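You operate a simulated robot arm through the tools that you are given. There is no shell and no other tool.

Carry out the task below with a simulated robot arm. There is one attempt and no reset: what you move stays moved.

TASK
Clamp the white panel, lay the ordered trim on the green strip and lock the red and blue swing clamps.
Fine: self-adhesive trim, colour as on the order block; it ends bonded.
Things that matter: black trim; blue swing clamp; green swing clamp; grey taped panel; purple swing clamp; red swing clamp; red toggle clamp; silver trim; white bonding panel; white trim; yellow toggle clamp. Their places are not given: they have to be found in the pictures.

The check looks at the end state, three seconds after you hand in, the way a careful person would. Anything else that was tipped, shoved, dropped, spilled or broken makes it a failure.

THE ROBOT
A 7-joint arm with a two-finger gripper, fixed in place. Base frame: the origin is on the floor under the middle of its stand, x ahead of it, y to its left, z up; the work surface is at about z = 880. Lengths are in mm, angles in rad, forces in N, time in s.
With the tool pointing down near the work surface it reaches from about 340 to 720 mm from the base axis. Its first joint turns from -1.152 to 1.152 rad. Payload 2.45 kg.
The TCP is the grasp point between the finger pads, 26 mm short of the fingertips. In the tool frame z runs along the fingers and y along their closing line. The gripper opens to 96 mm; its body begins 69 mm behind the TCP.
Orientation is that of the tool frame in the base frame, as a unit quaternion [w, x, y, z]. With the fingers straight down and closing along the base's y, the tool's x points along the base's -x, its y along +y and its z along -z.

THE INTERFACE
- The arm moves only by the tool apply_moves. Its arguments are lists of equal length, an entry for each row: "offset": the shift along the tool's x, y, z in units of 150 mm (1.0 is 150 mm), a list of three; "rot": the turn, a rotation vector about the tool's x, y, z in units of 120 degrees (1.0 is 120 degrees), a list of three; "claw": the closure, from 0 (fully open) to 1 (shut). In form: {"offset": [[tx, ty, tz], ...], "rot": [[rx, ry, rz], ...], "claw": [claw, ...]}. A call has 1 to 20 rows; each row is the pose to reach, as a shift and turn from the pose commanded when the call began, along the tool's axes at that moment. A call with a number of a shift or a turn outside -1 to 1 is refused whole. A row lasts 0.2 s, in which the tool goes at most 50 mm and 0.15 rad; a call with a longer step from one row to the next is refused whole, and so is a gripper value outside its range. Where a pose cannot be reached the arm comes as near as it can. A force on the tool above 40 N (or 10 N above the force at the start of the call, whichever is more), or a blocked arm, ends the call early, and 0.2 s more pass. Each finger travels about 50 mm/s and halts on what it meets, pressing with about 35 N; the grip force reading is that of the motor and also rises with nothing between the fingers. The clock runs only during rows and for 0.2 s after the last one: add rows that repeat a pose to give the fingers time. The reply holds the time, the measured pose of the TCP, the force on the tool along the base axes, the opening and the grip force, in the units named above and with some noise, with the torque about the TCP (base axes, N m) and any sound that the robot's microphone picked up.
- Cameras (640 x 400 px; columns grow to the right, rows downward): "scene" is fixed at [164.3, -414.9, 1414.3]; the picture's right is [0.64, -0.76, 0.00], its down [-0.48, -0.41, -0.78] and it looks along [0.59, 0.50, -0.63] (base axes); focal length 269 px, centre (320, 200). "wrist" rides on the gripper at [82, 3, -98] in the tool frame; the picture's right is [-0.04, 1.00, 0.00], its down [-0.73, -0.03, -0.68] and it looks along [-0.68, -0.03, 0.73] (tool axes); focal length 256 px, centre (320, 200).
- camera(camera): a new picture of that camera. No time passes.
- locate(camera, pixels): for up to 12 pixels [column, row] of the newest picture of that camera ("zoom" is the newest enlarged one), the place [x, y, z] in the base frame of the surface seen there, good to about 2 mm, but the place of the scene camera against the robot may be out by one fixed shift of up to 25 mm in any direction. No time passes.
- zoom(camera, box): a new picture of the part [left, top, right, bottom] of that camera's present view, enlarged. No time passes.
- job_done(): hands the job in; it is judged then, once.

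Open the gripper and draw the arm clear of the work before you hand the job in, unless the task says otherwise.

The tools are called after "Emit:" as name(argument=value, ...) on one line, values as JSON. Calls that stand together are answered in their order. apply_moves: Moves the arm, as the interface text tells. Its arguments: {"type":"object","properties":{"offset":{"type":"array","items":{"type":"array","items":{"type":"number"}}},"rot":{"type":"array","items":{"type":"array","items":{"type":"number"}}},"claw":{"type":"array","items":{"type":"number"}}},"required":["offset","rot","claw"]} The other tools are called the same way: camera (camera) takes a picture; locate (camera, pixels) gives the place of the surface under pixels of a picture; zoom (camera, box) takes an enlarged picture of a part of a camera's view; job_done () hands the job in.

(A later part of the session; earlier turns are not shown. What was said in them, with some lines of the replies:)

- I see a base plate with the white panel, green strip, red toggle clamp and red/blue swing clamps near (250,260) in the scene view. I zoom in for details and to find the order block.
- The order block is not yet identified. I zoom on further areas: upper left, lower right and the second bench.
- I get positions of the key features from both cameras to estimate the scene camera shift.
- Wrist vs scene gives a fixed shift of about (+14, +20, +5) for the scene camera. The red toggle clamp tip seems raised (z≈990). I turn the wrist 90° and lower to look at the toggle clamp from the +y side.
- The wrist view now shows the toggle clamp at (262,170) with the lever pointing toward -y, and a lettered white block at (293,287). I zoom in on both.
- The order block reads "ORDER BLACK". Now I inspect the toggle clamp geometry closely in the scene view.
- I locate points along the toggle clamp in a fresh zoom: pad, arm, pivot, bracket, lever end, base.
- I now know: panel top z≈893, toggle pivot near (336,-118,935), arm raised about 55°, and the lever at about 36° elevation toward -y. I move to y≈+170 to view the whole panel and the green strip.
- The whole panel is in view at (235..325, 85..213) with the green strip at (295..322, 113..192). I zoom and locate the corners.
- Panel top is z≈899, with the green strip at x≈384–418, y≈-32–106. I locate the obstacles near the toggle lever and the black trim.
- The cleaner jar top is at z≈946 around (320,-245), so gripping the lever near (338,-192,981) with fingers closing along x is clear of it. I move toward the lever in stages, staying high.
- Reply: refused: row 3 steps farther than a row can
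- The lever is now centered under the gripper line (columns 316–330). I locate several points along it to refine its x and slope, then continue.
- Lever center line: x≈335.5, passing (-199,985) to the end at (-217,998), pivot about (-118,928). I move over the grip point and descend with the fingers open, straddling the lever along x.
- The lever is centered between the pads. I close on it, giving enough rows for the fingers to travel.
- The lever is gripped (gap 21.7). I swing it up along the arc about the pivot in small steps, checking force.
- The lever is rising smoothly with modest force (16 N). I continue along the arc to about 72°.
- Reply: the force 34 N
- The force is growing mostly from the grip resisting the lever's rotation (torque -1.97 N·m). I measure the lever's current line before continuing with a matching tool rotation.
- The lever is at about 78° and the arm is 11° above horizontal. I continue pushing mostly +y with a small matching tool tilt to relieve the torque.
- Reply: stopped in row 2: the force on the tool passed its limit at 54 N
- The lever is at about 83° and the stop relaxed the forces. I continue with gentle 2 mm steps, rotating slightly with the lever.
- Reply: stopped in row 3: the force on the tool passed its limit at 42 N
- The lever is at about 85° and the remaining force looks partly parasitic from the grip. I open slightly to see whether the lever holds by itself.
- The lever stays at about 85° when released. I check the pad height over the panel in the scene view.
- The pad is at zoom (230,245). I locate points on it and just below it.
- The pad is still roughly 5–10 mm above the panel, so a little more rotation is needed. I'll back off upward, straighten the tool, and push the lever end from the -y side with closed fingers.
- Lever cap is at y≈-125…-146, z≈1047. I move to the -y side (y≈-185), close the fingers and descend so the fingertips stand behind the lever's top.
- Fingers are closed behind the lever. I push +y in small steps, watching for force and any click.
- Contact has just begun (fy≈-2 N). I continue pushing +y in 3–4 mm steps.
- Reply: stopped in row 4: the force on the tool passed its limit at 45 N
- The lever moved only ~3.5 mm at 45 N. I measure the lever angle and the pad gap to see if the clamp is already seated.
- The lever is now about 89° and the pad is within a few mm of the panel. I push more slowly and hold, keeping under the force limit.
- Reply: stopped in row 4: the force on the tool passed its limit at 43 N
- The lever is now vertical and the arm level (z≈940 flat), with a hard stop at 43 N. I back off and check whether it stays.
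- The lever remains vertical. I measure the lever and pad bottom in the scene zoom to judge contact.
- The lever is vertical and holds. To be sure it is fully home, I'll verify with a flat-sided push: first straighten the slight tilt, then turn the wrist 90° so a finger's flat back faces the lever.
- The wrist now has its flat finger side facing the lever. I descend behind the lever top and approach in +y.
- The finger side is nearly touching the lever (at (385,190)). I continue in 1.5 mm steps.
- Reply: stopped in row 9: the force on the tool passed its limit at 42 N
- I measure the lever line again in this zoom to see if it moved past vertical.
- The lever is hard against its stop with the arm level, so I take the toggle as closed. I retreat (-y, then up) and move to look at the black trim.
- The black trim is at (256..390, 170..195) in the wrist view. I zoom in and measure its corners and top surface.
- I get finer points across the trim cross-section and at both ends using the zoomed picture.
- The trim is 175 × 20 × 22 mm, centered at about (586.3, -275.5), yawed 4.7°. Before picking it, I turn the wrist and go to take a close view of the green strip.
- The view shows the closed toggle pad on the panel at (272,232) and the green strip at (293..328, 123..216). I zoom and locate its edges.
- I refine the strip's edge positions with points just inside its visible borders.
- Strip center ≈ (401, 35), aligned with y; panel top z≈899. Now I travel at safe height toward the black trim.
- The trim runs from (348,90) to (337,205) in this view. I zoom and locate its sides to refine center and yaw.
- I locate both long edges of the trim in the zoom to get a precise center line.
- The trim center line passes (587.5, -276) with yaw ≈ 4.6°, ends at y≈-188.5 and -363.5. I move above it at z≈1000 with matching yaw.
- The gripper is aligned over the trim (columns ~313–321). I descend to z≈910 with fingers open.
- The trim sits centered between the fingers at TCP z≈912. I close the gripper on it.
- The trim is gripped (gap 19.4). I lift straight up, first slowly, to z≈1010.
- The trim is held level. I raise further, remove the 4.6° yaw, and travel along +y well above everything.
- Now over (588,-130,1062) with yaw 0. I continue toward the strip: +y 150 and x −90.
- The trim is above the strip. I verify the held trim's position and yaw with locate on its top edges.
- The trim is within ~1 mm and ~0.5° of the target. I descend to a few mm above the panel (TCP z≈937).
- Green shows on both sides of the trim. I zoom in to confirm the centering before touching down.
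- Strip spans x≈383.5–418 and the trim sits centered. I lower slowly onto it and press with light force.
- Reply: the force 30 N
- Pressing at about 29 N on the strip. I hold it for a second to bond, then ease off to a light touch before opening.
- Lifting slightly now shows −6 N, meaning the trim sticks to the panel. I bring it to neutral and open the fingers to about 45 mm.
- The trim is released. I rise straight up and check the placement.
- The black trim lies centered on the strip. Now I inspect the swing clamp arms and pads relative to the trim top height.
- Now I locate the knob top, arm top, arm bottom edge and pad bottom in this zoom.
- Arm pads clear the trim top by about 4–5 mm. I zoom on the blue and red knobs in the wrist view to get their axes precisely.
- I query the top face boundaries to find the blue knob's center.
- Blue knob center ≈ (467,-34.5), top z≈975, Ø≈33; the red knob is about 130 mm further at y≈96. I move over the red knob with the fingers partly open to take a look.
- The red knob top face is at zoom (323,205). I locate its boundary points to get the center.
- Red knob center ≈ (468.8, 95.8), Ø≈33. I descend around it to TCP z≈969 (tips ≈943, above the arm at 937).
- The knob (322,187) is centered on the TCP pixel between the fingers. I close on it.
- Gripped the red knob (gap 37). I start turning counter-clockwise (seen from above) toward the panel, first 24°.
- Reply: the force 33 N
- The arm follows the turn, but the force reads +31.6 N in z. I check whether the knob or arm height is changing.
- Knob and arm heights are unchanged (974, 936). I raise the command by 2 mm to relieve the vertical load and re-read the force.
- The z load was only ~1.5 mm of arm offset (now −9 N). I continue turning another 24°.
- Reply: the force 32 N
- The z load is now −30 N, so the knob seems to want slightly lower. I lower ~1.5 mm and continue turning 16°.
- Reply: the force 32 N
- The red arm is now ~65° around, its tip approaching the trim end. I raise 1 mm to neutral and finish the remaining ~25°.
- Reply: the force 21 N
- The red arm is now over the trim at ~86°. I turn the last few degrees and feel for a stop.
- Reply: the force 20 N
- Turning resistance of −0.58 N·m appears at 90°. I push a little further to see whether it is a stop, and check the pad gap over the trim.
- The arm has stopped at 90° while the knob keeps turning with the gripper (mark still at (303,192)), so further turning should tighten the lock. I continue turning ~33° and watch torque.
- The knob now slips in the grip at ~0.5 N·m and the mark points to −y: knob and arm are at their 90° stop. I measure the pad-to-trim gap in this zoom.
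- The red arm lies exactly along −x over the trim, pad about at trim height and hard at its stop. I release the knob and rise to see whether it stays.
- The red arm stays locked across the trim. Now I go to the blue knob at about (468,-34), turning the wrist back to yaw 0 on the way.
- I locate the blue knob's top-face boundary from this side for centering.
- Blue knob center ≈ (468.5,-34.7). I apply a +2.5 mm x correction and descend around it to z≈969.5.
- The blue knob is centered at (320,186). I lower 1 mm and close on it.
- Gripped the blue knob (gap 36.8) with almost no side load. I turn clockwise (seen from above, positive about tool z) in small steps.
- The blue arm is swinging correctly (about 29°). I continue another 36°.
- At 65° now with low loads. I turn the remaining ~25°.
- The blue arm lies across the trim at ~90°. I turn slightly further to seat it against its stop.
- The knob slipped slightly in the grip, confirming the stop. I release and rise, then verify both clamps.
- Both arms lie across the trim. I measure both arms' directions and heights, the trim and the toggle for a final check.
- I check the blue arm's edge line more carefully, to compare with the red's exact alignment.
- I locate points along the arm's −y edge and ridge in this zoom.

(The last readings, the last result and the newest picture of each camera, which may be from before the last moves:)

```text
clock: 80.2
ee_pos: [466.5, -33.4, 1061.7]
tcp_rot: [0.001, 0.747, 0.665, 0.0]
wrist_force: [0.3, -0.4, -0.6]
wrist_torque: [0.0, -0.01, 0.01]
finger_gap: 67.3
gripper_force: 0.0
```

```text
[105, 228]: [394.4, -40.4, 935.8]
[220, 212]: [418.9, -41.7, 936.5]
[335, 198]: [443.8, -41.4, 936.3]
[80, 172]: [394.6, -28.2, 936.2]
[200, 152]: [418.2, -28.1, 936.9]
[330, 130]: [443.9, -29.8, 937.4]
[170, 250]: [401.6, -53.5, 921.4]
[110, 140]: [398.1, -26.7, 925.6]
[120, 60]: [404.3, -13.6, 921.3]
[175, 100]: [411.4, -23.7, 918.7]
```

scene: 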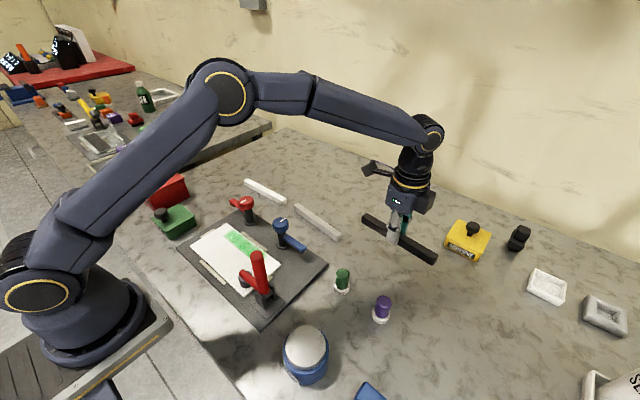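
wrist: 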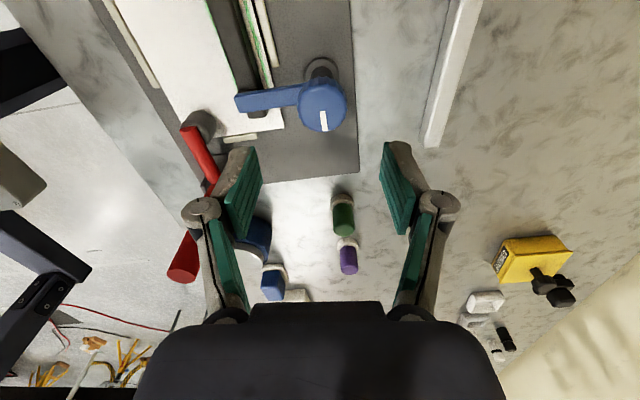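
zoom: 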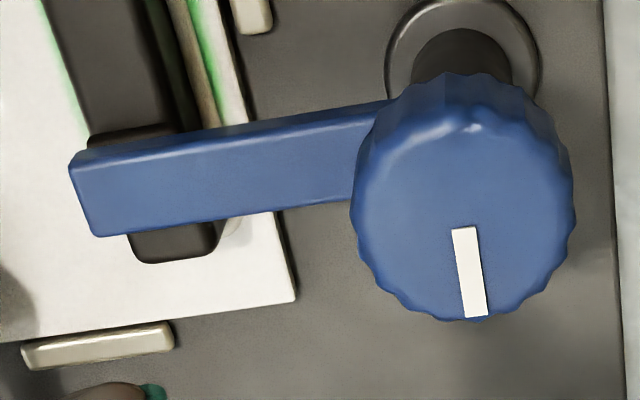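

Both swing arms are at 90° (edges parallel to x within ~1°), pads on the trim, and the toggle is level. I retreat upward with the gripper open and take final pictures.

Emit:
apply_moves(offset=[[0, 0, -0.3], [0, 0, -0.6], [0, 0, -0.9], [0, 0, -1.0], [0, 0, -1.0]], rot=[[0, 0, 0], [0, 0, 0], [0, 0, 0], [0, 0, 0], [0, 0, 0]], claw=[0.3, 0.1, 0, 0, 0])

Emit:
camera(camera="scene")

Emit:
camera(camera="wrist")

Emit:
zoom(camera="scene", box=[190, 190, 330, 330])

```text
clock: 81.4
ee_pos: [467.9, -34.5, 1210.2]
tcp_rot: [0.001, 0.747, 0.665, 0.0]
wrist_force: [-0.3, -0.7, 1.0]
wrist_torque: [0.02, -0.04, -0.03]
finger_gap: 95.8
gripper_force: 0.1
```

```text
taken
```

scene: 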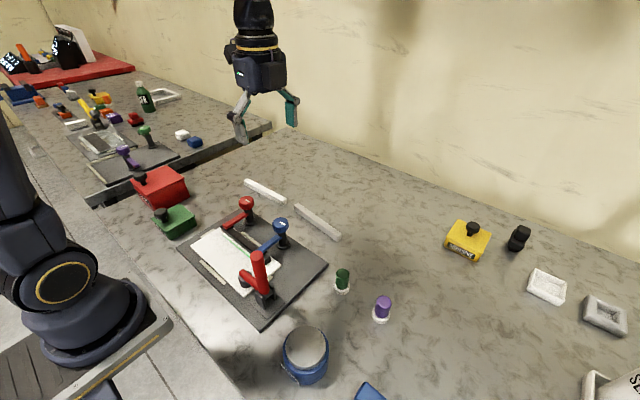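

```text
taken
```

wrist: 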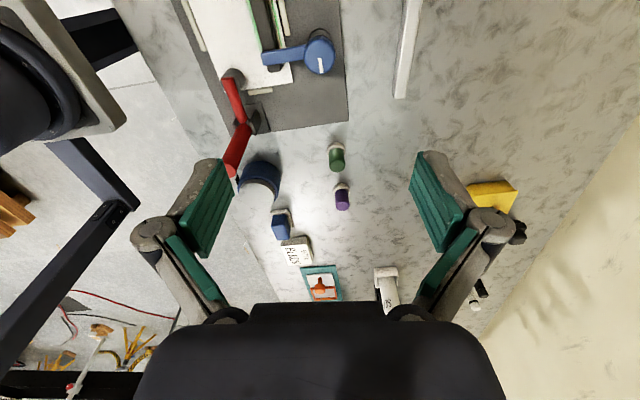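

```text
2.86 times, centred on (260, 260) of scene
```

zoom: 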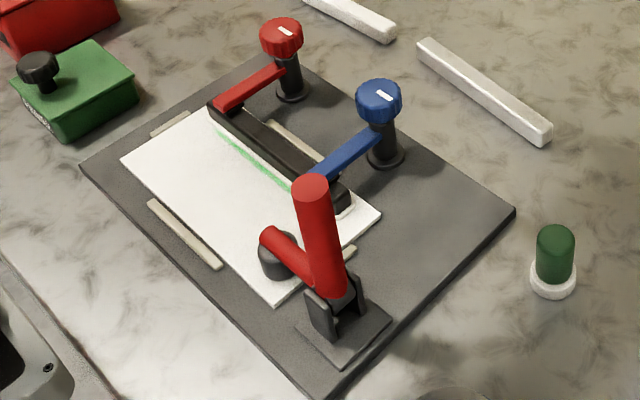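

Everything else looks undisturbed. One last measurement of the toggle lever's verticality, arm level and pad contact.

Emit:
zoom(camera="scene", box=[235, 245, 295, 305])

Emit:
locate(camera="zoom", pixels=[[270, 120], [275, 160], [285, 200], [295, 250], [170, 180], [200, 205], [230, 230], [170, 270], [180, 282], [190, 285], [185, 296], [200, 288]])

```text
6.67 times, centred on (265, 275) of scene
```

zoom: 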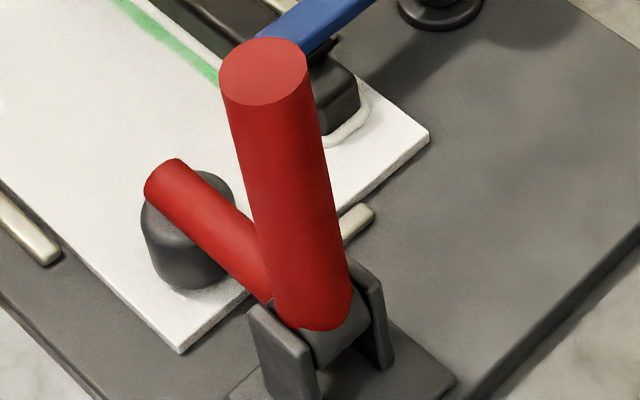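

```text
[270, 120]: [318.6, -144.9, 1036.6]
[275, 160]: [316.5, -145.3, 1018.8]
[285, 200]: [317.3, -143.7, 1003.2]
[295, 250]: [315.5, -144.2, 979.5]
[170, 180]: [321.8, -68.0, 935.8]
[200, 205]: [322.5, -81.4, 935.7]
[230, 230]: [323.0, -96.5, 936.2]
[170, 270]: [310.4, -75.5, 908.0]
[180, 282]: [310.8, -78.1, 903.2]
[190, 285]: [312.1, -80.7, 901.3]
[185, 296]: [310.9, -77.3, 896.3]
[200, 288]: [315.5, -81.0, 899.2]
```

The toggle lever is vertical with its arm level and its pad down on the panel. The black trim is stuck to the green strip, with an adhesive bead showing at its end. Both swing clamps are across the trim at their stops, and the gripper is open and clear, so I hand the job in.

Emit:
job_done()

```text
The job is handed in.
```

I finished all three parts of the task and handed the job in; I have not seen the check's result.

- **White panel:** the red toggle clamp is closed. Its lever is vertical, its arm is level, and it would not move further under about 42 N. I heard no click on closing, so the evidence is position and resistance.
- **Trim:** the order block reads "ORDER BLACK", so I laid the black trim along the green strip, centred to within about 2 mm. I pressed it with about 29 N for two seconds. When I lifted slightly it pulled back, and an adhesive bead shows at one end, so it appears bonded.
- **Swing clamps:** the red and blue arms both lie across the trim at 90°, against their stops, and stayed there when released. Turning the knobs further only made them slip in the gripper. There was no click here either, so I took that stop as the locked position.

In the final pictures nothing else looks moved or tipped. The gripper is open and the arm is clear of the work.
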